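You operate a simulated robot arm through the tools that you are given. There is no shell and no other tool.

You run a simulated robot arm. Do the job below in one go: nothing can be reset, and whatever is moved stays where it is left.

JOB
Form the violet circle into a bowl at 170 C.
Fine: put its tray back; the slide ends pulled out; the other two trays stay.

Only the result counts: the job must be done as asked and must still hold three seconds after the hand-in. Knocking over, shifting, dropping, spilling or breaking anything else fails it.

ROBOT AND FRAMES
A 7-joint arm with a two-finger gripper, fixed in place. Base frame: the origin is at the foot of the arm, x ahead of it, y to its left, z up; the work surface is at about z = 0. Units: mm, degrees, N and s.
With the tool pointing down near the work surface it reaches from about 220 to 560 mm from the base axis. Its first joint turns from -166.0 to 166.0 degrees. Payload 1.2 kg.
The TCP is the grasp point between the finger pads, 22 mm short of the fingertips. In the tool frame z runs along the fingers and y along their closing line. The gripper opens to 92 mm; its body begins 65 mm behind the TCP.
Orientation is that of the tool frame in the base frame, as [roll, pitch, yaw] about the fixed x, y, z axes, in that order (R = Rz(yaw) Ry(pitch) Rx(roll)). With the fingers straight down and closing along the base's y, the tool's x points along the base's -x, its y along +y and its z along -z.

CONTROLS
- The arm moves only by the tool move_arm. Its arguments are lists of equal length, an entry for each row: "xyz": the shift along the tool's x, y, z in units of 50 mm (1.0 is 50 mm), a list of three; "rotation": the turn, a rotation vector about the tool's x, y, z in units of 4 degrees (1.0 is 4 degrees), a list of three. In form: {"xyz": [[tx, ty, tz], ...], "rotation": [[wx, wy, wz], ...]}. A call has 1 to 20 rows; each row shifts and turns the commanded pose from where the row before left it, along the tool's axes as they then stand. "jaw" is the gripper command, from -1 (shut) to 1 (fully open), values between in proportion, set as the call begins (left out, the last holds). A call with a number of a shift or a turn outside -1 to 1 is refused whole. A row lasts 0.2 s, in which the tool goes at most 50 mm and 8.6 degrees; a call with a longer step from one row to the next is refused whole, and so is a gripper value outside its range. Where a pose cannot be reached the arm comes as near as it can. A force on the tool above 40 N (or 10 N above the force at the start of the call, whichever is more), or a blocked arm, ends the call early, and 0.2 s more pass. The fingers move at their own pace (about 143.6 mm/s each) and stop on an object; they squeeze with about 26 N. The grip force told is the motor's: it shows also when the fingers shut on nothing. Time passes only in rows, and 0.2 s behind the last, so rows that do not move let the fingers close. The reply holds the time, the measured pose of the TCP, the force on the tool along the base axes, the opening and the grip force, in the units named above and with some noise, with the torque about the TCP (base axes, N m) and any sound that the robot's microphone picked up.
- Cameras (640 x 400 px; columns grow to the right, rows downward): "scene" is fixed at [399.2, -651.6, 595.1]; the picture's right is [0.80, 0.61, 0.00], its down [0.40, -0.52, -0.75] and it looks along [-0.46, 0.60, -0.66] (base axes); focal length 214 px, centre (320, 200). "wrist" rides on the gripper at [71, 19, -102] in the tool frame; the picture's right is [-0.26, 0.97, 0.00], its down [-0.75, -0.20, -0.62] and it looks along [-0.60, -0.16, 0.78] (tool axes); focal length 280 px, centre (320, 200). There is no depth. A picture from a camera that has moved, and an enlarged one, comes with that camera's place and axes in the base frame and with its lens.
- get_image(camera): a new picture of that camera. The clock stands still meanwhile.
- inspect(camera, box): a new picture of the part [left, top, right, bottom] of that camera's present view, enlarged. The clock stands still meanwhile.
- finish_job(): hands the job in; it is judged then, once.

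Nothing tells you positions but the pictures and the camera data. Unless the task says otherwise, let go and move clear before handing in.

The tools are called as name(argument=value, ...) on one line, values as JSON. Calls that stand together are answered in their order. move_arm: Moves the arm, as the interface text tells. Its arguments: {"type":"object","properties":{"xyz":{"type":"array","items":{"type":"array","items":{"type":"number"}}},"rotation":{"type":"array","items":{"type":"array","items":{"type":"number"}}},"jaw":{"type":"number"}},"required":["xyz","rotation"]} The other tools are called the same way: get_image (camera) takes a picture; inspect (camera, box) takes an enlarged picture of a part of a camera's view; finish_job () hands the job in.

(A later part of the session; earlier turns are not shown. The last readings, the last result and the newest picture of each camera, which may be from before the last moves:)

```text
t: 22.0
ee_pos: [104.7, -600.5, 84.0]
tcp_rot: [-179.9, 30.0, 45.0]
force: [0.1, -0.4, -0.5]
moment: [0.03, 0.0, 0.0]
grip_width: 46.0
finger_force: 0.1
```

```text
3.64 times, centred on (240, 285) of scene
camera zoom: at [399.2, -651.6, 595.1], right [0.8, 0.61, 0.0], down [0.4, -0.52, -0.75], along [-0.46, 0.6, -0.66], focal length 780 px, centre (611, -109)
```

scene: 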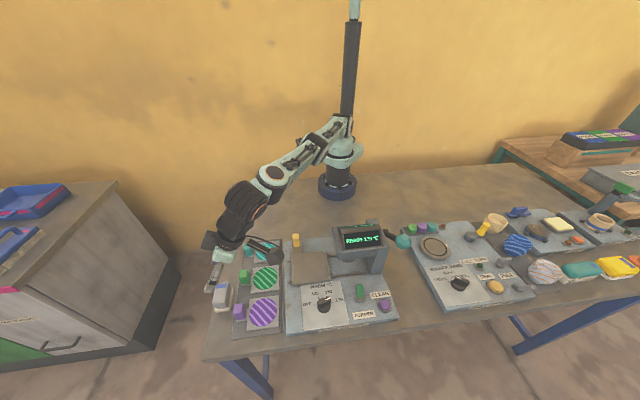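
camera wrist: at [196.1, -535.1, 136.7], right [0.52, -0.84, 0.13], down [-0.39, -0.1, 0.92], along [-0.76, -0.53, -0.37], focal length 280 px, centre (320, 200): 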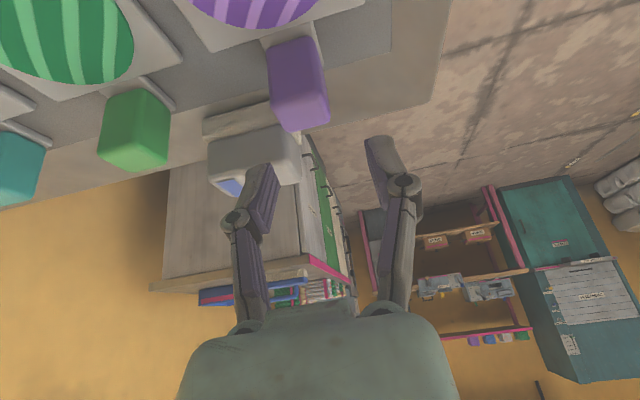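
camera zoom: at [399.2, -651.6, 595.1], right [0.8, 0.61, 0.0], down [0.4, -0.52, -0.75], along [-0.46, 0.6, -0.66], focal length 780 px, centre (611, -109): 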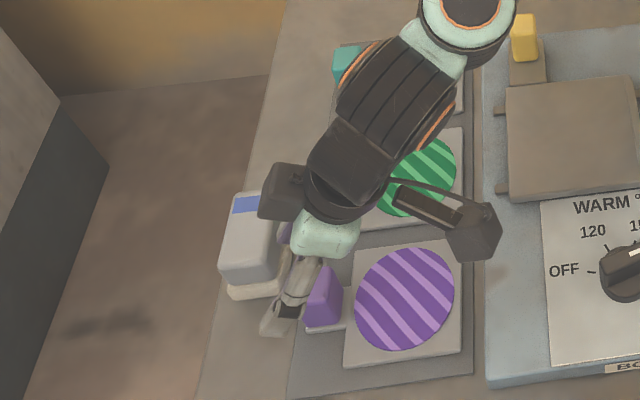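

The gripper hovers above the violet handle with the grey box just behind it. I will zoom in to check the side clearance.

inspect(camera="wrist", box=[200, 0, 420, 220])

inspect(camera="scene", box=[205, 270, 265, 330])

```text
1.82 times, centred on (310, 110) of wrist
camera zoom: at [196.1, -535.1, 136.7], right [0.52, -0.84, 0.13], down [-0.39, -0.1, 0.92], along [-0.76, -0.53, -0.37], focal length 510 px, centre (338, 364)
```

zoom: 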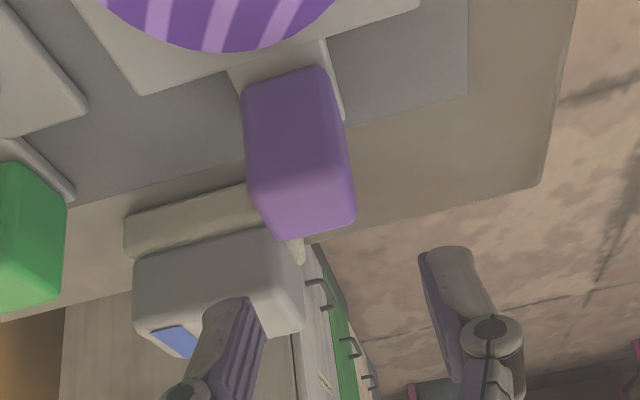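

```text
6.67 times, centred on (235, 300) of scene
camera zoom: at [399.2, -651.6, 595.1], right [0.8, 0.61, 0.0], down [0.4, -0.52, -0.75], along [-0.46, 0.6, -0.66], focal length 1430 px, centre (887, -467)
```

zoom: 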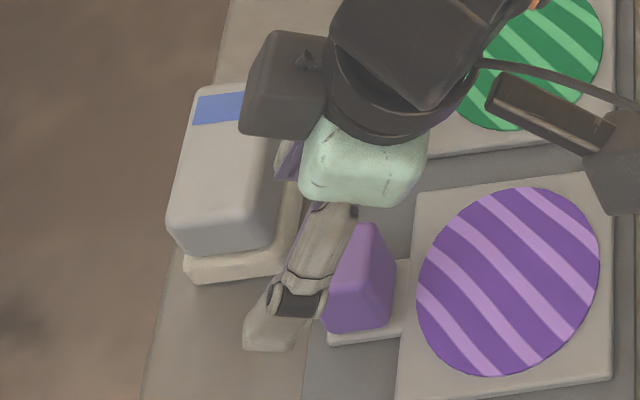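

The handle sits between the fingers within 1–2 mm, and the box is about 10 mm from the fingertips' path. I will narrow the jaws slightly and go down onto the handle.

move_arm(xyz=[[0.184, -0.01, 0.279], [0.184, -0.01, 0.279], [0.184, -0.01, 0.279], [0, 0, 0]], rotation=[[0, 0, 0], [0, 0, 0], [0, 0, 0], [0, 0, 0]], jaw=-0.1)

inspect(camera="wrist", box=[200, 0, 420, 220])

inspect(camera="scene", box=[205, 260, 285, 340])

```text
t: 23.0
ee_pos: [104.9, -597.7, 35.1]
tcp_rot: [-179.9, 30.1, 45.1]
force: [-0.1, -0.6, 1.2]
moment: [-0.05, -0.03, 0.03]
grip_width: 41.4
finger_force: 0.2
```

```text
1.82 times, centred on (310, 110) of wrist
camera zoom: at [198.3, -531.9, 88.3], right [0.52, -0.84, 0.13], down [-0.38, -0.1, 0.92], along [-0.76, -0.53, -0.37], focal length 510 px, centre (338, 364)
```

zoom: 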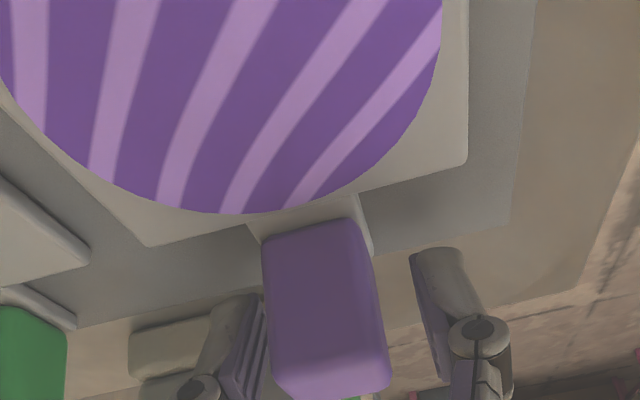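

```text
5.00 times, centred on (245, 300) of scene
camera zoom: at [399.2, -651.6, 595.1], right [0.8, 0.61, 0.0], down [0.4, -0.52, -0.75], along [-0.46, 0.6, -0.66], focal length 1072 px, centre (695, -300)
```

zoom: 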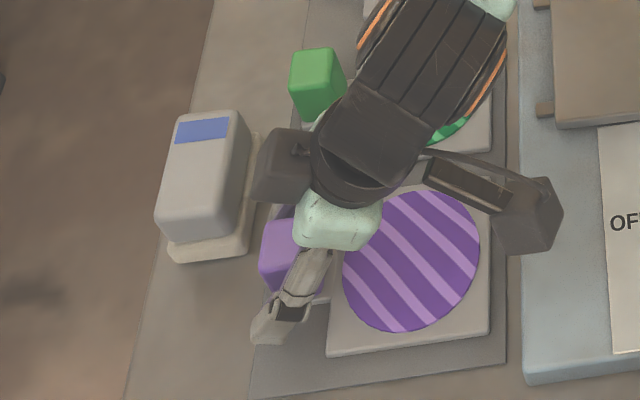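

The handle is between the fingers with no contact force. I will close the jaws on it.

move_arm(xyz=[[0, 0, 0], [0, 0, 0], [0, 0, 0]], rotation=[[0, 0, 0], [0, 0, 0], [0, 0, 0]], jaw=-1)

inspect(camera="wrist", box=[160, 0, 480, 220])

inspect(camera="scene", box=[205, 260, 285, 340])

```text
t: 23.8
ee_pos: [105.6, -597.6, 35.4]
tcp_rot: [180.0, 30.0, 45.0]
force: [-1.0, -1.4, 3.7]
moment: [0.0, 0.05, 0.0]
grip_width: 25.1
finger_force: 25.9
```

```text
1.82 times, centred on (320, 110) of wrist
camera zoom: at [198.4, -532.1, 88.8], right [0.52, -0.84, 0.13], down [-0.39, -0.1, 0.92], along [-0.76, -0.53, -0.37], focal length 510 px, centre (320, 364)
```

zoom: 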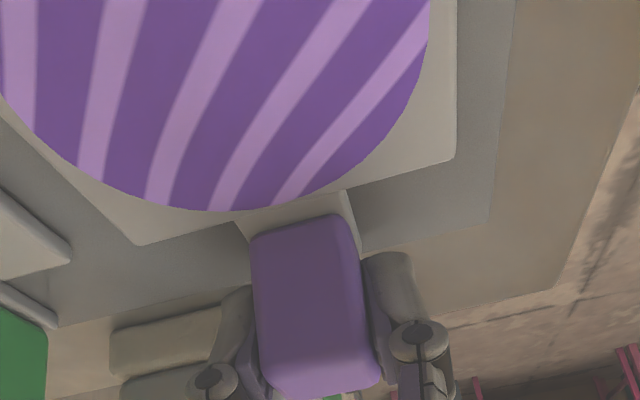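

```text
5.00 times, centred on (245, 300) of scene
camera zoom: at [399.2, -651.6, 595.1], right [0.8, 0.61, 0.0], down [0.4, -0.52, -0.75], along [-0.46, 0.6, -0.66], focal length 1072 px, centre (695, -300)
```

zoom: 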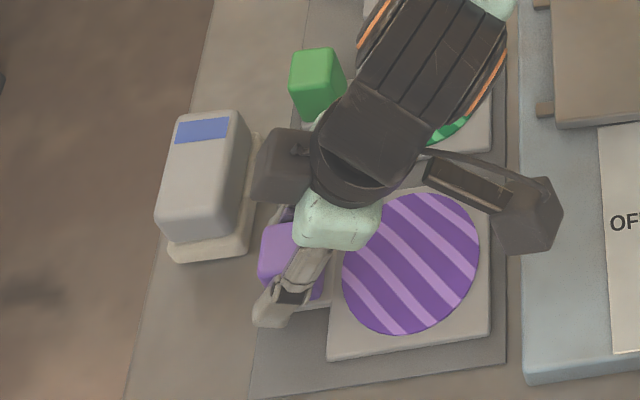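

The handle is held (25 mm, about 26 N). I will lift slowly by 30 mm and check that the tray stays level.

move_arm(xyz=[[-0.05, 0, -0.087], [-0.1, 0, -0.173], [-0.1, 0, -0.173], [-0.05, 0, -0.087], [0, 0, 0]], rotation=[[0, 0, 0], [0, 0, 0], [0, 0, 0], [0, 0, 0], [0, 0, 0]])

inspect(camera="wrist", box=[160, 0, 480, 220])

inspect(camera="scene", box=[205, 240, 305, 340])

```text
t: 25.0
ee_pos: [104.4, -596.9, 65.4]
tcp_rot: [180.0, 30.0, 45.0]
force: [-0.6, -0.2, -1.1]
moment: [-0.01, 0.0, 0.0]
grip_width: 25.1
finger_force: 26.0
```

```text
1.82 times, centred on (320, 110) of wrist
camera zoom: at [198.3, -531.8, 118.7], right [0.52, -0.84, 0.13], down [-0.38, -0.1, 0.92], along [-0.76, -0.53, -0.37], focal length 510 px, centre (320, 364)
```

zoom: 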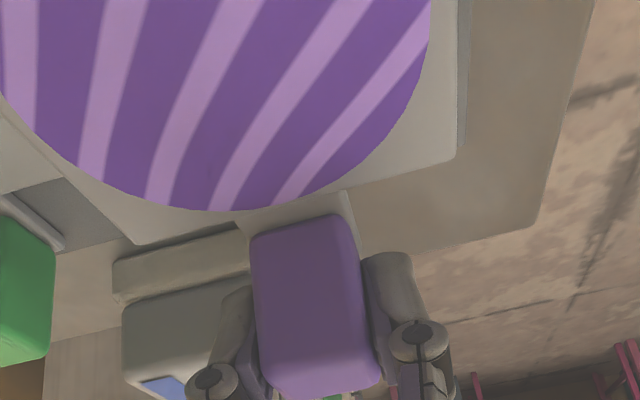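

```text
4.00 times, centred on (255, 290) of scene
camera zoom: at [399.2, -651.6, 595.1], right [0.8, 0.61, 0.0], down [0.4, -0.52, -0.75], along [-0.46, 0.6, -0.66], focal length 858 px, centre (580, -160)
```

zoom: 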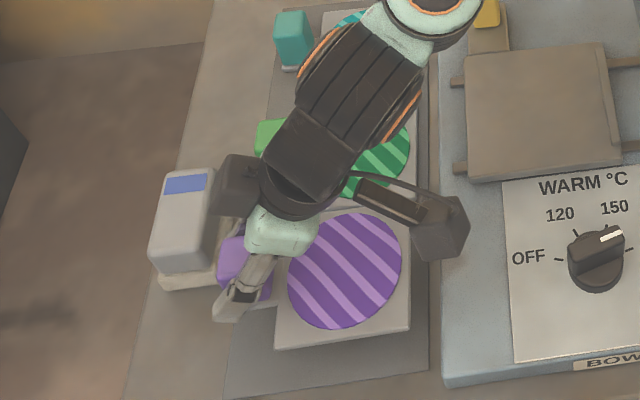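

The tray lifted cleanly and level, with the circle in place. I will raise it further and carry it slowly to above the slide, stopping short of the press head because the wrist camera sits on that side.

move_arm(xyz=[[-0.15, 0, -0.26], [-0.15, 0, -0.26], [-0.15, 0, -0.26], [0.2458, -0.2675, -0.1419], [0.2458, -0.2675, -0.1419], [0.2458, -0.2675, -0.1419], [0.2458, -0.2675, -0.1419], [0.2458, -0.2675, -0.1419], [0.2458, -0.2675, -0.1419], [0.2458, -0.2675, -0.1419], [0.2458, -0.2675, -0.1419], [0, 0, 0]], rotation=[[0, 0, 0], [0, 0, 0], [0, 0, 0], [0, 0, 0], [0, 0, 0], [0, 0, 0], [0, 0, 0], [0, 0, 0], [0, 0, 0], [0, 0, 0], [0, 0, 0], [0, 0, 0]])

get_image(camera="wrist")

inspect(camera="scene", box=[210, 200, 400, 340])

```text
t: 27.6
ee_pos: [109.5, -442.0, 109.7]
tcp_rot: [180.0, 30.0, 45.1]
force: [0.3, -0.1, -0.7]
moment: [-0.02, 0.06, 0.0]
grip_width: 24.9
finger_force: 26.3
```

```text
taken
camera wrist: at [202.9, -375.8, 163.3], right [0.52, -0.84, 0.13], down [-0.39, -0.1, 0.92], along [-0.76, -0.53, -0.37], focal length 280 px, centre (320, 200)
```

wrist: 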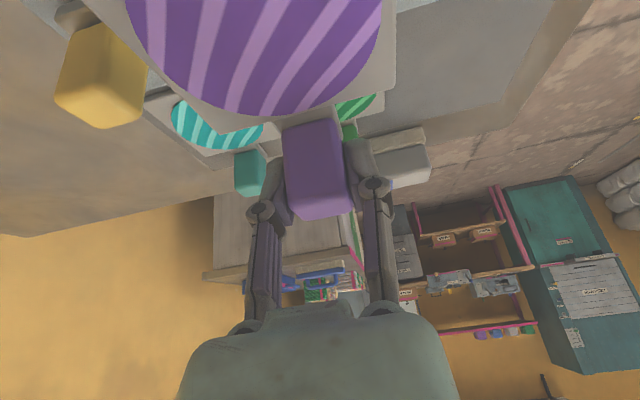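

```text
2.86 times, centred on (305, 270) of scene
camera zoom: at [399.2, -651.6, 595.1], right [0.8, 0.61, 0.0], down [0.4, -0.52, -0.75], along [-0.46, 0.6, -0.66], focal length 613 px, centre (363, 0)
```

zoom: 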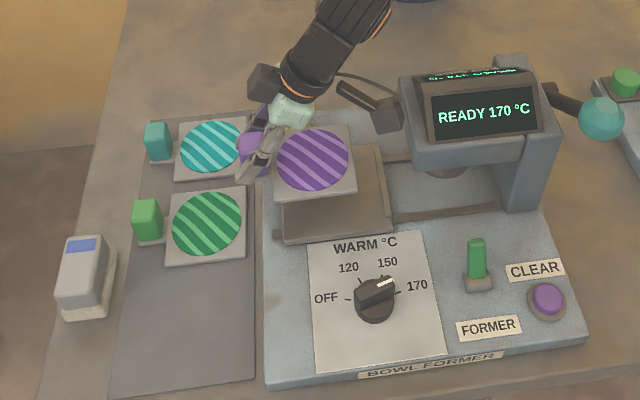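

The tray is level above the slide. I will lower it to a few millimetres above the slide plate.

move_arm(xyz=[[0.12, 0, 0.208], [0.12, 0, 0.208], [0.12, 0, 0.208], [0.09, 0, 0.156], [0, 0, 0]], rotation=[[0, 0, 0], [0, 0, 0], [0, 0, 0], [0, 0, 0], [0, 0, 0]])

get_image(camera="wrist")

inspect(camera="scene", box=[270, 220, 370, 300])

```text
t: 28.8
ee_pos: [109.4, -440.8, 65.9]
tcp_rot: [179.8, 30.1, 44.9]
force: [-1.1, -1.1, 15.1]
moment: [0.27, -0.16, 0.03]
grip_width: 25.5
finger_force: 25.5
```

```text
taken
camera wrist: at [202.5, -375.9, 119.2], right [0.52, -0.84, 0.13], down [-0.39, -0.09, 0.92], along [-0.76, -0.53, -0.37], focal length 280 px, centre (320, 200)
```

wrist: 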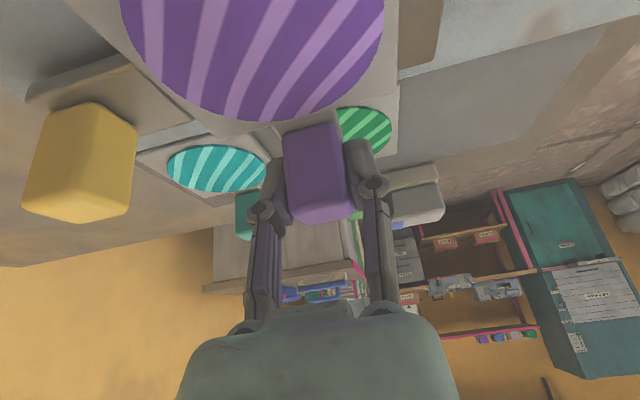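

```text
5.00 times, centred on (320, 260) of scene
camera zoom: at [399.2, -651.6, 595.1], right [0.8, 0.61, 0.0], down [0.4, -0.52, -0.75], along [-0.46, 0.6, -0.66], focal length 1072 px, centre (320, -100)
```

zoom: 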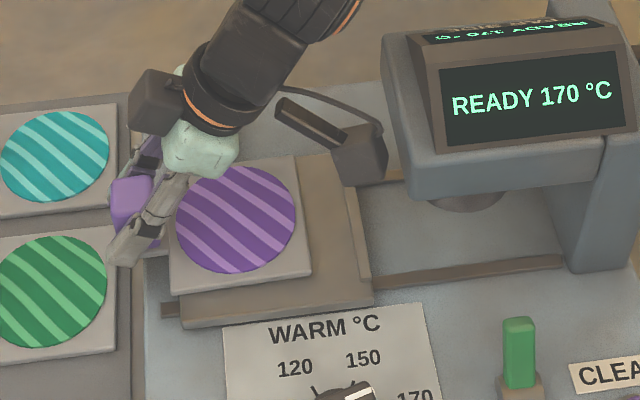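

The tray has come to rest on the slide (about 15 N upward at z = 66). I will ease off 1 mm, open the jaws and rise straight up, then turn the tool vertical for a regrip.

move_arm(xyz=[[-0.01, 0, -0.017], [0, 0, 0]], rotation=[[0, 0, 0], [0, 0, 0]])

move_arm(xyz=[[0, 0, 0], [0, 0, 0], [0, 0, 0]], rotation=[[0, 0, 0], [0, 0, 0], [0, 0, 0]], jaw=-0.1)

inspect(camera="scene", box=[270, 220, 370, 300])

get_image(camera="wrist")

```text
t: 29.4
ee_pos: [109.9, -441.4, 66.9]
tcp_rot: [-179.9, 30.0, 45.2]
force: [1.6, -0.5, 7.0]
moment: [0.05, -0.11, 0.01]
grip_width: 24.7
finger_force: 25.3
```

```text
t: 30.2
ee_pos: [110.0, -441.7, 66.6]
tcp_rot: [-180.0, 30.0, 44.9]
force: [0.5, 0.1, -0.2]
moment: [-0.04, -0.02, -0.02]
grip_width: 41.4
finger_force: 0.0
```

```text
5.00 times, centred on (320, 260) of scene
camera zoom: at [399.2, -651.6, 595.1], right [0.8, 0.61, 0.0], down [0.4, -0.52, -0.75], along [-0.46, 0.6, -0.66], focal length 1072 px, centre (320, -100)
```

zoom: 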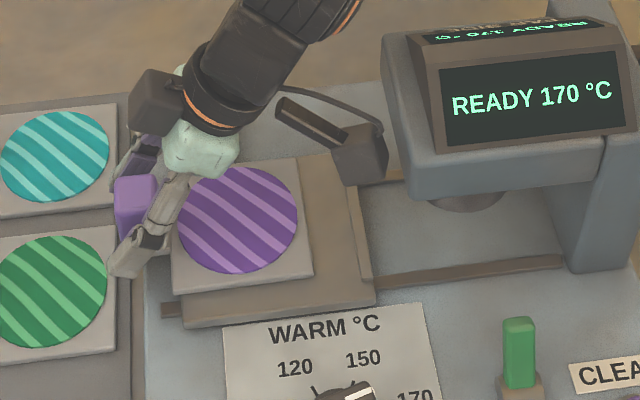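

```text
taken
camera wrist: at [202.6, -375.6, 119.4], right [0.52, -0.84, 0.13], down [-0.38, -0.1, 0.92], along [-0.76, -0.53, -0.37], focal length 280 px, centre (320, 200)
```

wrist: 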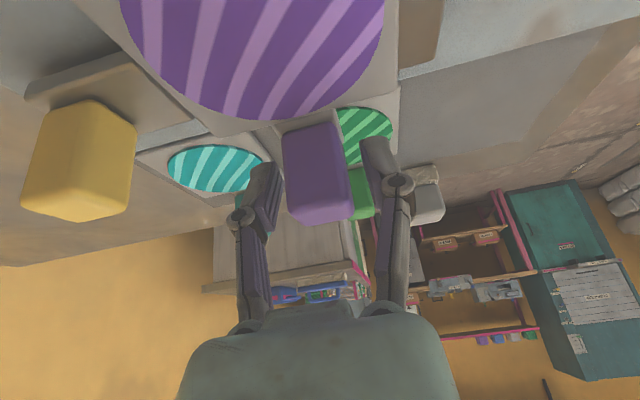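

The tray sits on the slide, released. I will rise vertically and turn the tool upright.

move_arm(xyz=[[-0.1, 0, -0.173], [-0.3, 0, -0.52], [-0.4, 0, -0.693], [0, 0, 0], [0, 0, 0], [0, 0, 0], [0, 0, 0], [0, 0, 0], [0, 0, 0], [0, 0, 0], [0, 0, 0], [0, 0, 0]], rotation=[[0, 0, 0], [0, 0, 0], [0, 0, 0], [0, 1, 0], [0, 1, 0], [0, 1, 0], [0, 1, 0], [0, 1, 0], [0, 1, 0], [0, 1, 0], [0, 0.5, 0], [0, 0, 0]])

get_image(camera="wrist")

inspect(camera="scene", box=[230, 200, 400, 320])

```text
t: 32.8
ee_pos: [109.2, -441.8, 146.1]
tcp_rot: [-180.0, 0.0, 45.0]
force: [0.9, 0.1, 0.2]
moment: [0.0, -0.02, 0.0]
grip_width: 41.3
finger_force: 0.0
```

```text
taken
camera wrist: at [173.3, -405.3, 248.2], right [0.5, -0.87, 0.0], down [-0.68, -0.39, 0.62], along [-0.54, -0.31, -0.78], focal length 280 px, centre (320, 200)
```

wrist: 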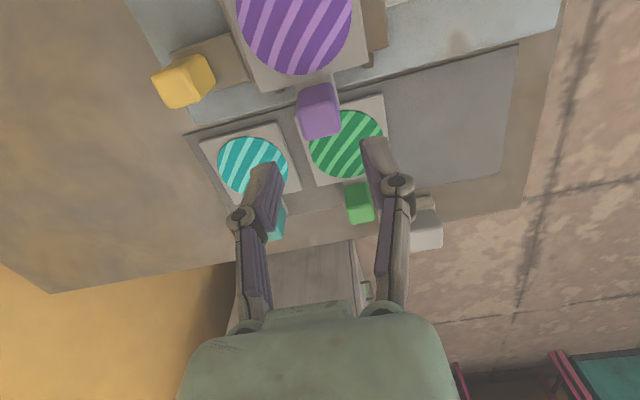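

```text
3.33 times, centred on (315, 260) of scene
camera zoom: at [399.2, -651.6, 595.1], right [0.8, 0.61, 0.0], down [0.4, -0.52, -0.75], along [-0.46, 0.6, -0.66], focal length 715 px, centre (337, 0)
```

zoom: 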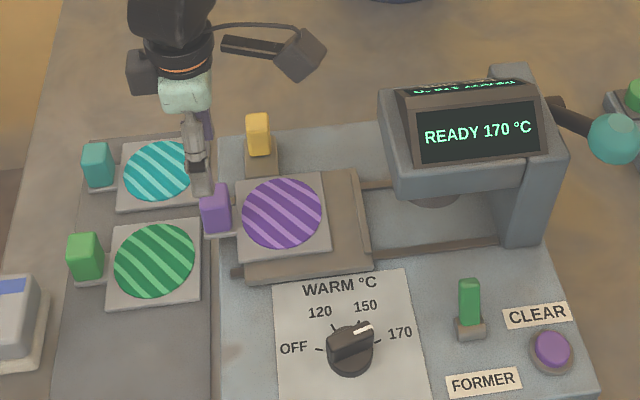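

The tool is vertical above the violet handle. I will go down, grip it again from straight above, and check.

move_arm(xyz=[[-0.03, 0, 0.5], [0, 0, 0.5], [0, 0, 0.4], [0, 0, 0.18], [0, 0, 0]], rotation=[[0, 0, 0], [0, 0, 0], [0, 0, 0], [0, 0, 0], [0, 0, 0]])

inspect(camera="wrist", box=[160, 0, 480, 220])

inspect(camera="scene", box=[250, 220, 350, 300])

```text
t: 34.0
ee_pos: [107.7, -442.0, 68.1]
tcp_rot: [-180.0, 0.0, 45.1]
force: [-0.4, 0.0, -0.1]
moment: [0.0, -0.02, -0.01]
grip_width: 41.0
finger_force: 0.1
```

```text
1.82 times, centred on (320, 110) of wrist
camera zoom: at [171.6, -406.0, 169.6], right [0.5, -0.87, 0.0], down [-0.68, -0.39, 0.63], along [-0.54, -0.31, -0.78], focal length 510 px, centre (320, 364)
```

zoom: 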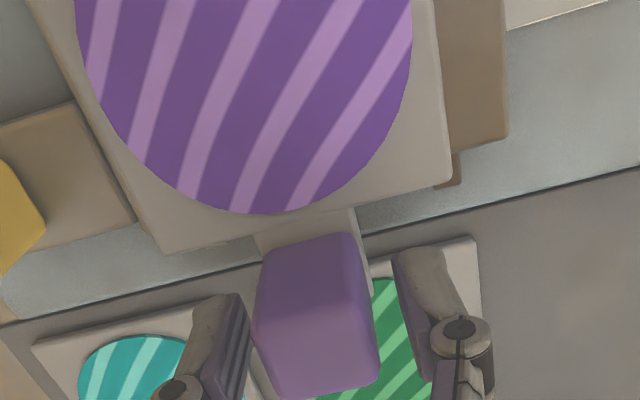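

```text
5.00 times, centred on (300, 260) of scene
camera zoom: at [399.2, -651.6, 595.1], right [0.8, 0.61, 0.0], down [0.4, -0.52, -0.75], along [-0.46, 0.6, -0.66], focal length 1072 px, centre (420, -100)
```

zoom: 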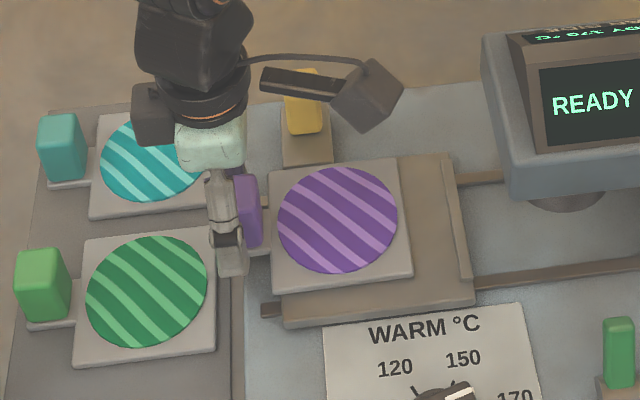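

The fingers are around the handle again, and the tray needs about +22 mm toward the fence and 5 mm toward the front. I will grip, lift a little, shift it, and lower it.

move_arm(xyz=[[0, 0, 0], [0, 0, 0], [0, 0, 0]], rotation=[[0, 0, 0], [0, 0, 0], [0, 0, 0]], jaw=-1)

move_arm(xyz=[[0, 0, -0.08], [0, 0, -0.08], [0.15, 0.05, 0], [0.15, 0.05, 0], [0.14, 0, 0], [0, 0, 0]], rotation=[[0, 0, 0], [0, 0, 0], [0, 0, 0], [0, 0, 0], [0, 0, 0], [0, 0, 0]])

inspect(camera="scene", box=[250, 220, 350, 300])

get_image(camera="wrist")

```text
t: 34.8
ee_pos: [107.3, -442.0, 67.9]
tcp_rot: [180.0, 0.0, 45.0]
force: [-0.7, -0.1, 2.2]
moment: [0.01, -0.02, -0.02]
grip_width: 25.2
finger_force: 26.5
```

```text
t: 36.2
ee_pos: [127.4, -430.5, 72.8]
tcp_rot: [-180.0, -0.1, 45.0]
force: [-0.3, 0.1, -1.5]
moment: [-0.04, 0.03, -0.01]
grip_width: 25.2
finger_force: 25.6
```

```text
5.00 times, centred on (300, 260) of scene
camera zoom: at [399.2, -651.6, 595.1], right [0.8, 0.61, 0.0], down [0.4, -0.52, -0.75], along [-0.46, 0.6, -0.66], focal length 1072 px, centre (420, -100)
```

zoom: 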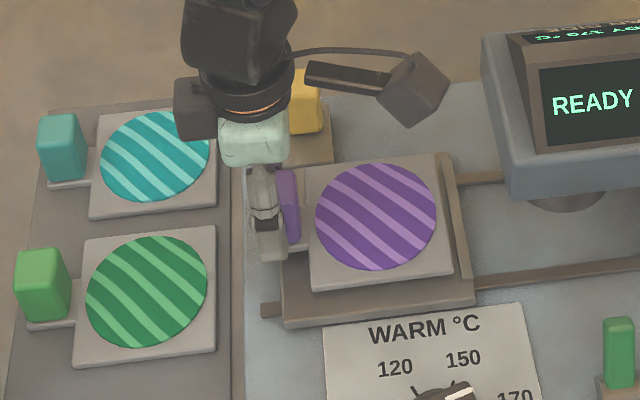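

```text
taken
camera wrist: at [190.7, -394.0, 176.5], right [0.5, -0.87, 0.0], down [-0.68, -0.39, 0.63], along [-0.54, -0.31, -0.78], focal length 280 px, centre (320, 200)
```

wrist: 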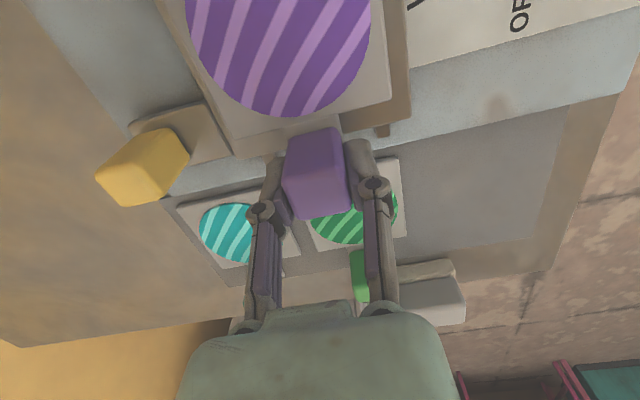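

The tray is over its place just short of the fence. I will lower it onto the slide and check the force.

move_arm(xyz=[[0, 0, 0.08], [0, 0, 0.08], [0, 0, 0]], rotation=[[0, 0, 0], [0, 0, 0], [0, 0, 0]])

inspect(camera="scene", box=[280, 225, 350, 290])

```text
t: 37.0
ee_pos: [127.5, -431.2, 67.7]
tcp_rot: [-180.0, 0.1, 45.0]
force: [-4.5, 4.3, 16.7]
moment: [0.2, 0.01, 0.04]
grip_width: 25.2
finger_force: 26.0
```

```text
6.15 times, centred on (315, 258) of scene
camera zoom: at [399.2, -651.6, 595.1], right [0.8, 0.61, 0.0], down [0.4, -0.52, -0.75], along [-0.46, 0.6, -0.66], focal length 1320 px, centre (351, -154)
```

zoom: 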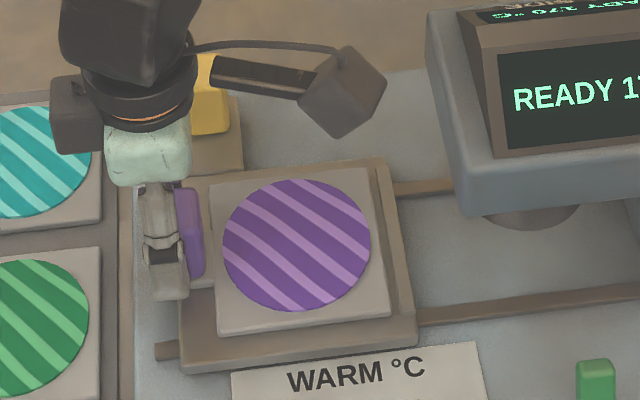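

The tray rests on the slide near the fence; it looks about 2.5 mm too far back. I will ease off, shift it 2.5 mm to the front, then release and rise.

move_arm(xyz=[[0, 0, -0.04], [0, 0.05, 0], [0, 0, 0.025], [0, 0, 0]], rotation=[[0, 0, 0], [0, 0, 0], [0, 0, 0], [0, 0, 0]])

move_arm(xyz=[[0, 0, 0], [0, 0, 0], [0, 0, 0], [0, 0, -0.4], [0, 0, -0.8], [0, 0, -0.8], [0, 0, 0]], rotation=[[0, 0, 0], [0, 0, 0], [0, 0, 0], [0, 0, 0], [0, 0, 0], [0, 0, 0], [0, 0, 0]], jaw=-0.1)

get_image(camera="wrist")

inspect(camera="scene", box=[250, 210, 410, 330])

inspect(camera="scene", box=[280, 225, 350, 290])

```text
t: 38.0
ee_pos: [129.7, -432.5, 67.2]
tcp_rot: [-179.9, 0.1, 44.9]
force: [-0.8, 2.1, 6.4]
moment: [0.05, 0.04, 0.01]
grip_width: 25.1
finger_force: 26.2
```

```text
t: 39.6
ee_pos: [128.8, -432.6, 166.6]
tcp_rot: [-180.0, 0.1, 45.1]
force: [0.0, 0.3, -0.3]
moment: [-0.02, 0.0, -0.02]
grip_width: 41.3
finger_force: 0.1
```

```text
taken
camera wrist: at [192.5, -395.7, 268.8], right [0.5, -0.87, 0.0], down [-0.68, -0.39, 0.62], along [-0.54, -0.31, -0.78], focal length 280 px, centre (320, 200)
```

wrist: 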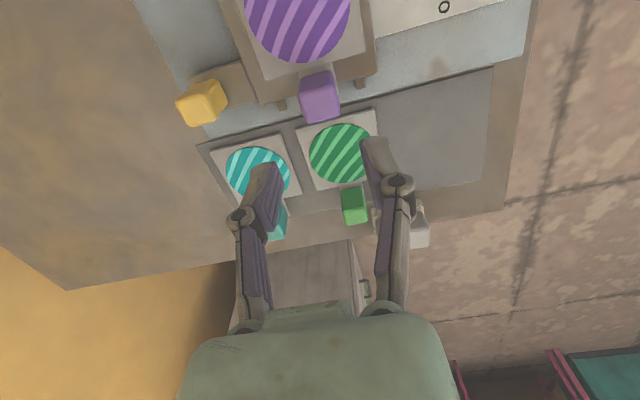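

```text
3.33 times, centred on (330, 270) of scene
camera zoom: at [399.2, -651.6, 595.1], right [0.8, 0.61, 0.0], down [0.4, -0.52, -0.75], along [-0.46, 0.6, -0.66], focal length 715 px, centre (287, -33)
```

zoom: 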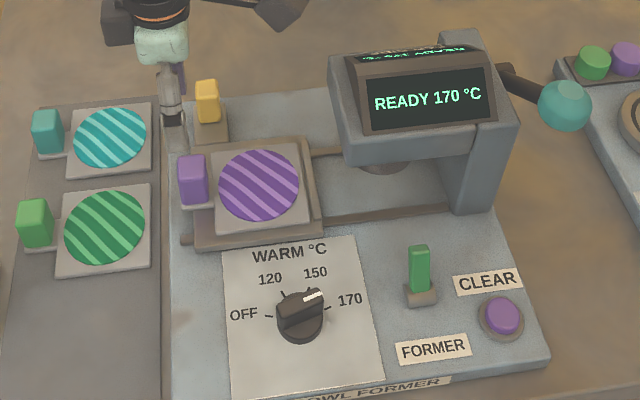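

```text
6.15 times, centred on (315, 258) of scene
camera zoom: at [399.2, -651.6, 595.1], right [0.8, 0.61, 0.0], down [0.4, -0.52, -0.75], along [-0.46, 0.6, -0.66], focal length 1320 px, centre (351, -154)
```

zoom: 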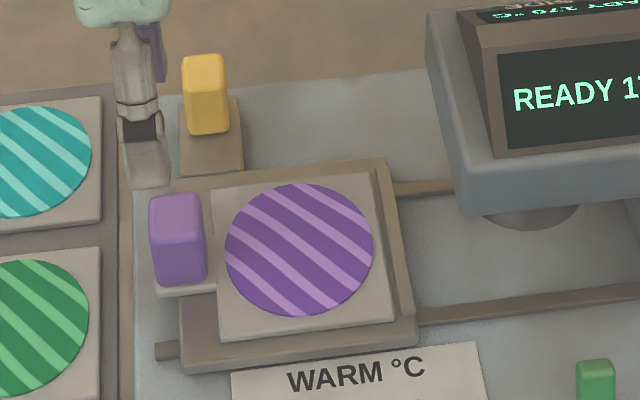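

The tray is seated on the slide with the circle in place. Next I will measure the yellow slide handle and look at the press and toggle.

inspect(camera="wrist", box=[150, 40, 290, 140])

inspect(camera="scene", box=[285, 225, 325, 265])

inspect(camera="scene", box=[345, 270, 395, 310])

```text
4.00 times, centred on (220, 90) of wrist
camera zoom: at [192.5, -395.7, 268.8], right [0.5, -0.87, 0.0], down [-0.68, -0.39, 0.62], along [-0.54, -0.31, -0.78], focal length 1122 px, centre (720, 640)
```

zoom: 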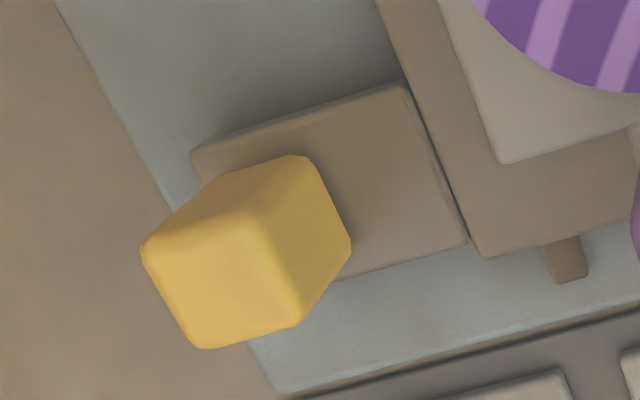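

```text
10.00 times, centred on (305, 245) of scene
camera zoom: at [399.2, -651.6, 595.1], right [0.8, 0.61, 0.0], down [0.4, -0.52, -0.75], along [-0.46, 0.6, -0.66], focal length 2145 px, centre (470, -250)
```

zoom: 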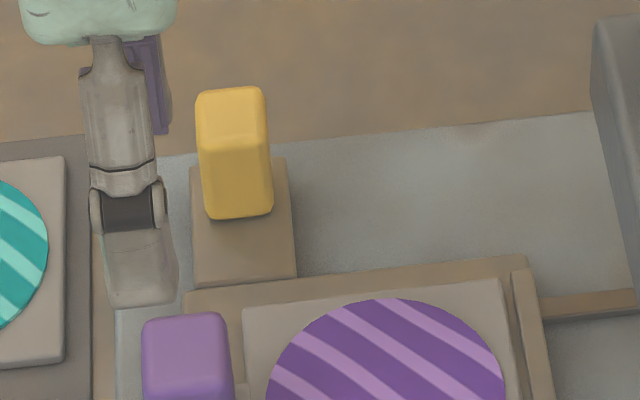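

```text
10.00 times, centred on (370, 290) of scene
camera zoom: at [399.2, -651.6, 595.1], right [0.8, 0.61, 0.0], down [0.4, -0.52, -0.75], along [-0.46, 0.6, -0.66], focal length 2145 px, centre (-180, -700)
```

zoom: 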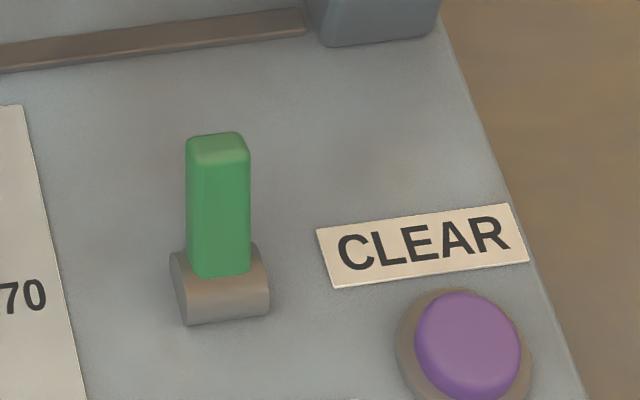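

The yellow slide handle is centred near (77, -354) with its top at about z = 62. I will turn the tool to close along the slide direction and tilt it so the body leans away from the press.

move_arm(xyz=[[0, 0, -0.6], [0, 0, 0], [0, 0, 0], [0, 0, 0], [0, 0, 0], [0, 0, 0], [0, 0, 0], [0, 0, 0], [0, 0, 0], [0, 0, 0], [0, 0, 0], [0, 0, 0], [0, 0, 0], [0, 0, 0], [0, 0, 0], [0, 0, 0], [0, 0, 0], [0, 0, 0], [0, 0, 0], [0, 0, 0]], rotation=[[0, 0, -1], [0, 0, -1], [0, 0, -1], [0, 0, -1], [0, 0, -1], [0, 0, -1], [0, 0, -1], [0, 0, -1], [0, 0, -1], [0, 0, -1], [0, 0, -1], [0, 0, -1], [0, 0, -1], [0, 0, -1], [0, 0, -1], [0, 0, -1], [0, 0, -1], [0, 0, -1], [0, 0, -1], [0, 0, -1]], jaw=0.0)

move_arm(xyz=[[0, 0, 0], [0, 0, 0], [0, 0, 0], [0, 0, 0], [0, 0, 0], [0, 0, 0], [0, 0, 0], [0, 0, 0], [0, 0, 0], [0, 0, 0], [0, 0, 0], [0, 0, 0]], rotation=[[0, 0, -1], [0, 0, -1], [0, 0, -0.5], [0, -1, 0], [0, -1, 0], [0, -1, 0], [0, -1, 0], [0, -1, 0], [0, -1, 0], [0, -1, 0], [0, -0.5, 0], [0, 0, 0]])

get_image(camera="wrist")

get_image(camera="scene")

```text
t: 43.8
ee_pos: [129.1, -431.3, 198.5]
tcp_rot: [180.0, 0.0, 125.1]
force: [-0.3, 0.0, -0.1]
moment: [-0.01, -0.03, -0.03]
grip_width: 46.4
finger_force: 0.0
```

```text
t: 46.4
ee_pos: [129.1, -432.7, 198.1]
tcp_rot: [-180.0, 30.2, 135.0]
force: [-0.6, -0.6, -0.5]
moment: [-0.02, 0.0, 0.02]
grip_width: 46.1
finger_force: 0.1
```

```text
taken
camera wrist: at [63.5, -339.3, 250.6], right [0.84, 0.52, 0.13], down [0.1, -0.38, 0.92], along [0.53, -0.76, -0.37], focal length 280 px, centre (320, 200)
```

wrist: 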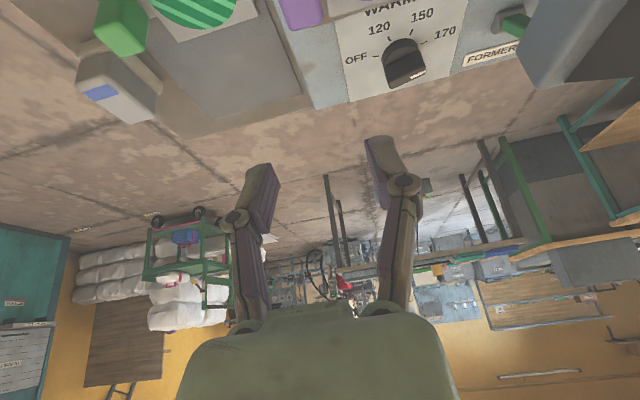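

```text
taken
```

scene: 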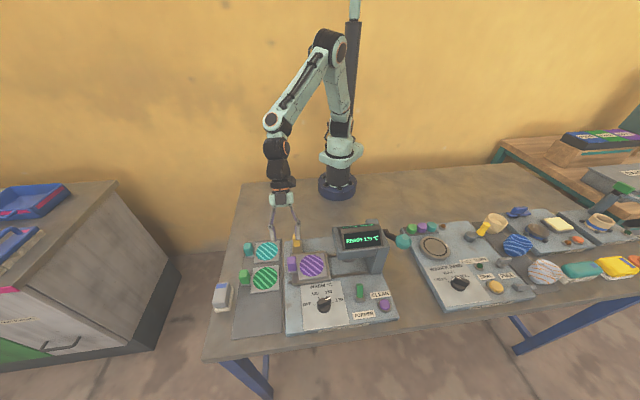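

The tool now closes along the slide direction, leaning away from the press. I will look at the toggle from this angle, and move above the yellow handle.

inspect(camera="wrist", box=[440, 0, 600, 90])

move_arm(xyz=[[0.594, 0.094, 0.108], [0.594, 0.094, 0.108], [0.594, 0.094, 0.108], [0.594, 0.094, 0.108], [0, 0, 0]], rotation=[[0, 0, 0], [0, 0, 0], [0, 0, 0], [0, 0, 0], [0, 0, 0]])

get_image(camera="wrist")

inspect(camera="scene", box=[240, 190, 400, 310])

```text
4.00 times, centred on (520, 45) of wrist
camera zoom: at [63.5, -339.3, 250.6], right [0.84, 0.52, 0.13], down [0.1, -0.38, 0.92], along [0.53, -0.76, -0.37], focal length 1122 px, centre (-480, 820)
```

zoom: 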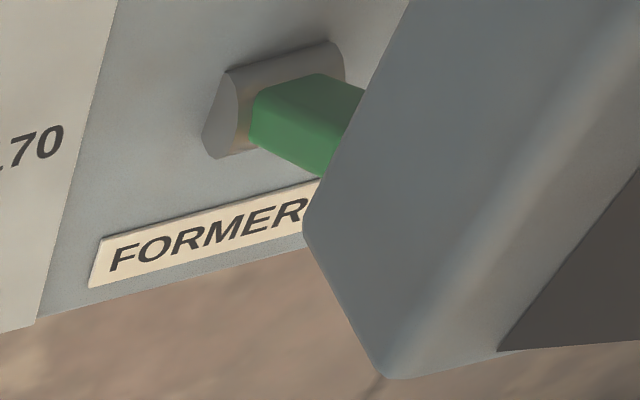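

```text
t: 47.6
ee_pos: [78.5, -352.4, 121.4]
tcp_rot: [179.9, 30.0, 135.0]
force: [-0.5, -0.7, -0.1]
moment: [0.01, 0.01, 0.01]
grip_width: 46.0
finger_force: 0.0
```

```text
taken
camera wrist: at [12.5, -259.0, 173.3], right [0.84, 0.52, 0.13], down [0.1, -0.38, 0.92], along [0.53, -0.76, -0.37], focal length 280 px, centre (320, 200)
```

wrist: 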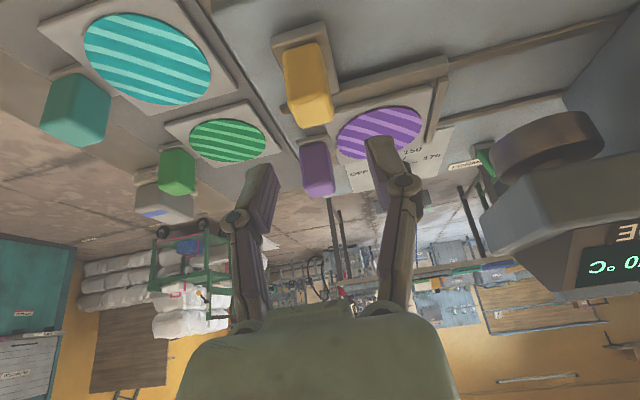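

```text
3.33 times, centred on (320, 250) of scene
camera zoom: at [399.2, -651.6, 595.1], right [0.8, 0.61, 0.0], down [0.4, -0.52, -0.75], along [-0.46, 0.6, -0.66], focal length 715 px, centre (320, 33)
```

zoom: 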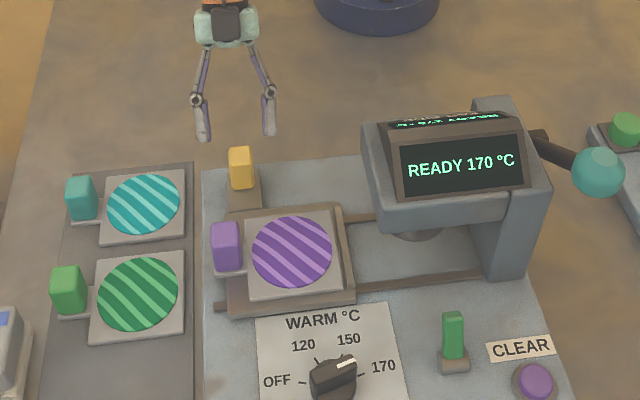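

The open fingers are above the yellow handle, within about 2 mm of its centre. I will go down around it.

move_arm(xyz=[[0.203, -0.015, 0.352], [0.203, -0.015, 0.352], [0.203, -0.015, 0.352], [0, 0, 0]], rotation=[[0, 0, 0], [0, 0, 0], [0, 0, 0], [0, 0, 0]])

get_image(camera="wrist")

inspect(camera="scene", box=[260, 210, 340, 280])

```text
t: 48.6
ee_pos: [76.1, -355.3, 59.0]
tcp_rot: [180.0, 30.0, 135.0]
force: [-0.4, -0.3, -0.3]
moment: [0.0, 0.02, -0.03]
grip_width: 46.2
finger_force: 0.0
```

```text
taken
camera wrist: at [10.3, -263.4, 111.4], right [0.84, 0.52, 0.13], down [0.1, -0.38, 0.92], along [0.53, -0.76, -0.37], focal length 280 px, centre (320, 200)
```

wrist: 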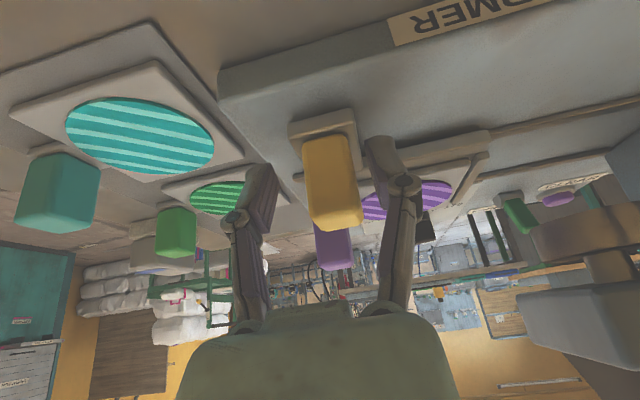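

```text
5.71 times, centred on (300, 245) of scene
camera zoom: at [399.2, -651.6, 595.1], right [0.8, 0.61, 0.0], down [0.4, -0.52, -0.75], along [-0.46, 0.6, -0.66], focal length 1226 px, centre (434, -57)
```

zoom: 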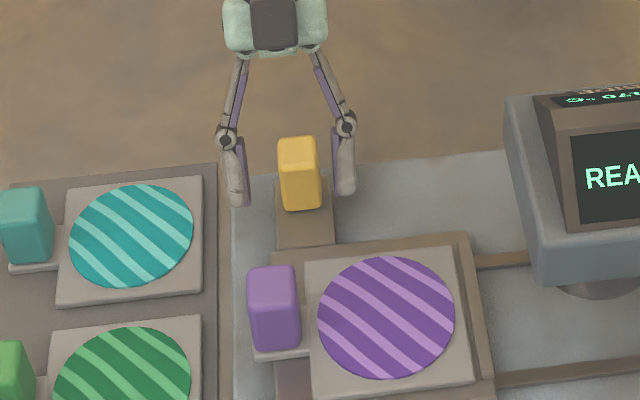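

The yellow handle is between the fingers, slightly nearer the right one. I will shift 3 mm and close.

move_arm(xyz=[[0, 0.06, 0], [0, 0, 0]], rotation=[[0, 0, 0], [0, 0, 0]])

move_arm(xyz=[[0, 0, 0], [0, 0, 0], [0, 0, 0]], rotation=[[0, 0, 0], [0, 0, 0], [0, 0, 0]], jaw=-1)

inspect(camera="scene", box=[260, 210, 340, 280])

```text
t: 49.2
ee_pos: [77.1, -352.4, 58.6]
tcp_rot: [-179.9, 30.1, 135.0]
force: [0.7, 0.7, 0.6]
moment: [-0.01, -0.01, 0.01]
grip_width: 45.9
finger_force: 0.3
```

```text
t: 50.0
ee_pos: [79.5, -353.9, 58.4]
tcp_rot: [179.8, 29.9, 135.0]
force: [1.8, 14.9, 18.8]
moment: [0.16, -0.16, 0.1]
grip_width: 22.1
finger_force: 27.9
```

```text
5.71 times, centred on (300, 245) of scene
camera zoom: at [399.2, -651.6, 595.1], right [0.8, 0.61, 0.0], down [0.4, -0.52, -0.75], along [-0.46, 0.6, -0.66], focal length 1226 px, centre (434, -57)
```

zoom: 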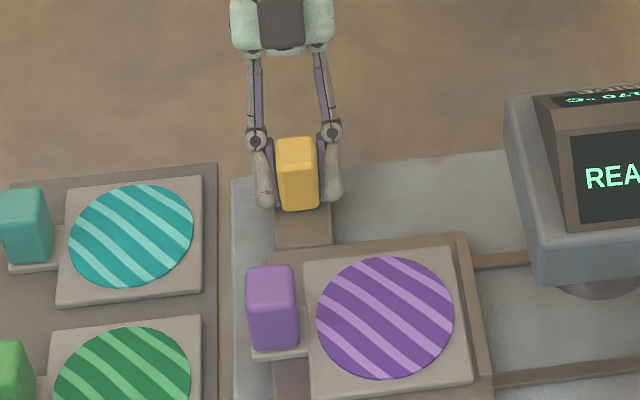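

The slide handle is held (22 mm). I will push the slide slowly inward by 50 mm and check.

move_arm(xyz=[[-0.01, 0, -0.017], [0, 0.1, 0], [0, 0.18, 0], [0, 0.18, 0], [0, 0.18, 0], [0, 0.18, 0], [0, 0.18, 0], [0, 0, 0]], rotation=[[0, 0, 0], [0, 0, 0], [0, 0, 0], [0, 0, 0], [0, 0, 0], [0, 0, 0], [0, 0, 0], [0, 0, 0]])

inspect(camera="scene", box=[260, 200, 400, 310])

get_image(camera="wrist")

```text
t: 51.8
ee_pos: [112.3, -317.1, 59.9]
tcp_rot: [-180.0, 29.9, 135.0]
force: [-10.9, 10.2, 7.7]
moment: [0.21, 0.21, 0.01]
grip_width: 21.8
finger_force: 27.8
```

```text
3.64 times, centred on (330, 255) of scene
camera zoom: at [399.2, -651.6, 595.1], right [0.8, 0.61, 0.0], down [0.4, -0.52, -0.75], along [-0.46, 0.6, -0.66], focal length 780 px, centre (284, 0)
```

zoom: 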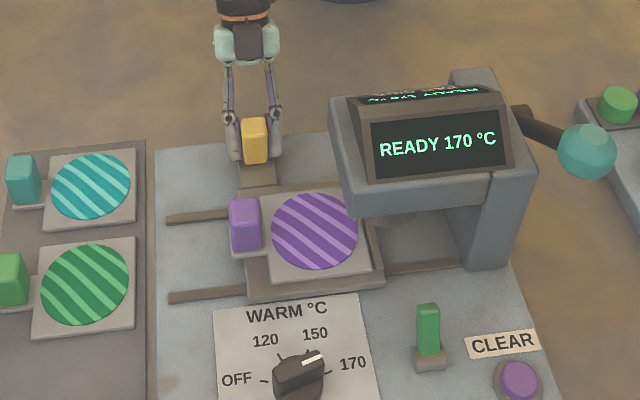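

```text
taken
camera wrist: at [48.3, -224.8, 112.9], right [0.84, 0.52, 0.13], down [0.1, -0.39, 0.92], along [0.53, -0.76, -0.38], focal length 280 px, centre (320, 200)
```

wrist: 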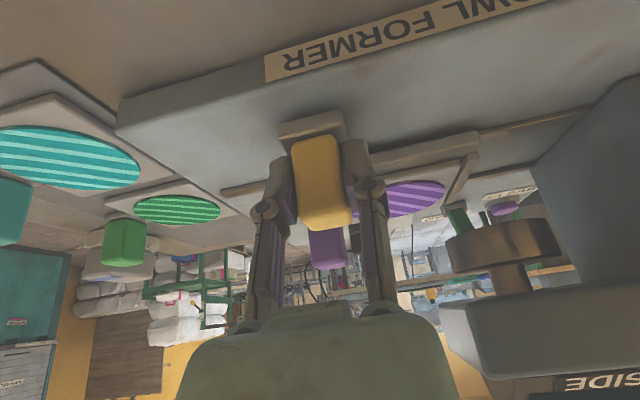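

The slide and tray moved together about 50 mm. I will keep pushing in until the end stop.

move_arm(xyz=[[0.017, 0.1, -0.01], [0, 0.15, 0], [0, 0.15, 0], [0, 0.15, 0], [0, 0.15, 0], [0, 0.15, 0], [0, 0.1, 0], [0, 0, 0]], rotation=[[0, 0, 0], [0, 0, 0], [0, 0, 0], [0, 0, 0], [0, 0, 0], [0, 0, 0], [0, 0, 0], [0, 0, 0]])

inspect(camera="scene", box=[260, 200, 400, 310])

get_image(camera="wrist")

```text
t: 53.6
ee_pos: [146.9, -283.7, 60.4]
tcp_rot: [-179.9, 30.2, 135.0]
force: [6.4, -6.3, 14.1]
moment: [-0.05, -0.02, 0.01]
grip_width: 21.8
finger_force: 27.8
```

```text
3.64 times, centred on (330, 255) of scene
camera zoom: at [399.2, -651.6, 595.1], right [0.8, 0.61, 0.0], down [0.4, -0.52, -0.75], along [-0.46, 0.6, -0.66], focal length 780 px, centre (284, 0)
```

zoom: 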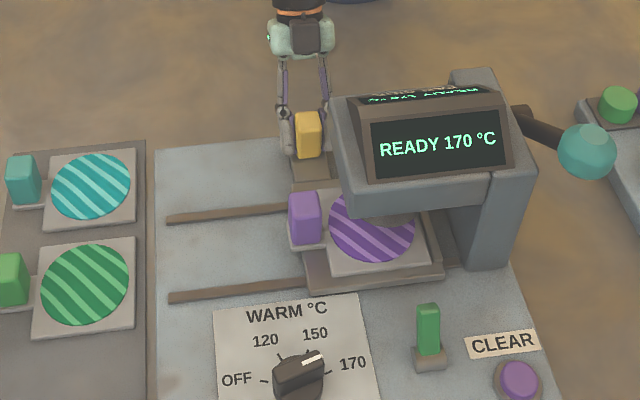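

```text
taken
camera wrist: at [81.3, -191.3, 112.3], right [0.84, 0.52, 0.13], down [0.09, -0.38, 0.92], along [0.53, -0.76, -0.37], focal length 280 px, centre (320, 200)
```

wrist: 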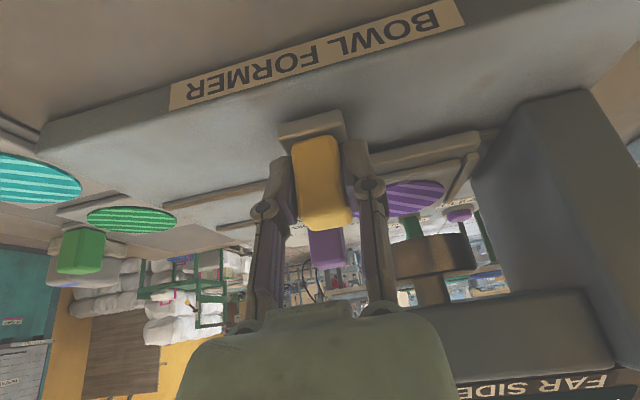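

The circle is now almost centred under the die. I will push the last few millimetres in small steps until the stop is felt.

move_arm(xyz=[[0, 0.06, 0], [0, 0.06, 0], [0, 0.06, 0], [0, 0.06, 0], [0, 0, 0]], rotation=[[0, 0, 0], [0, 0, 0], [0, 0, 0], [0, 0, 0], [0, 0, 0]])

inspect(camera="scene", box=[260, 200, 400, 310])

get_image(camera="wrist")

```text
t: 54.8
ee_pos: [155.9, -275.1, 61.3]
tcp_rot: [179.9, 30.1, 134.9]
force: [2.6, -1.9, 16.4]
moment: [0.05, 0.04, 0.0]
grip_width: 21.8
finger_force: 27.9
```

```text
3.64 times, centred on (330, 255) of scene
camera zoom: at [399.2, -651.6, 595.1], right [0.8, 0.61, 0.0], down [0.4, -0.52, -0.75], along [-0.46, 0.6, -0.66], focal length 780 px, centre (284, 0)
```

zoom: 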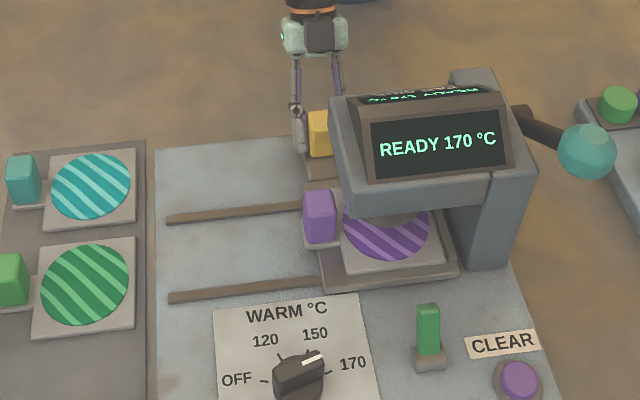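

```text
taken
camera wrist: at [89.3, -182.7, 112.7], right [0.84, 0.52, 0.13], down [0.1, -0.38, 0.92], along [0.53, -0.76, -0.37], focal length 280 px, centre (320, 200)
```

wrist: 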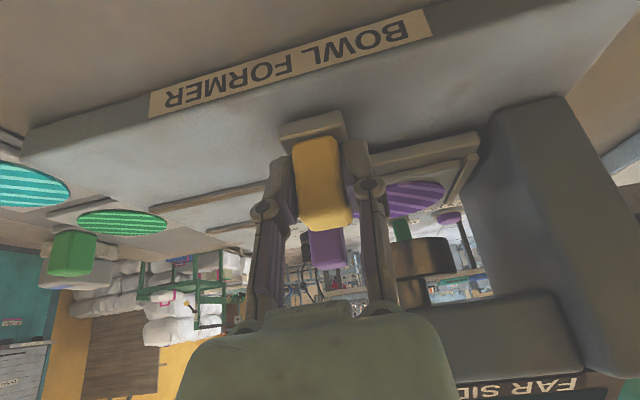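

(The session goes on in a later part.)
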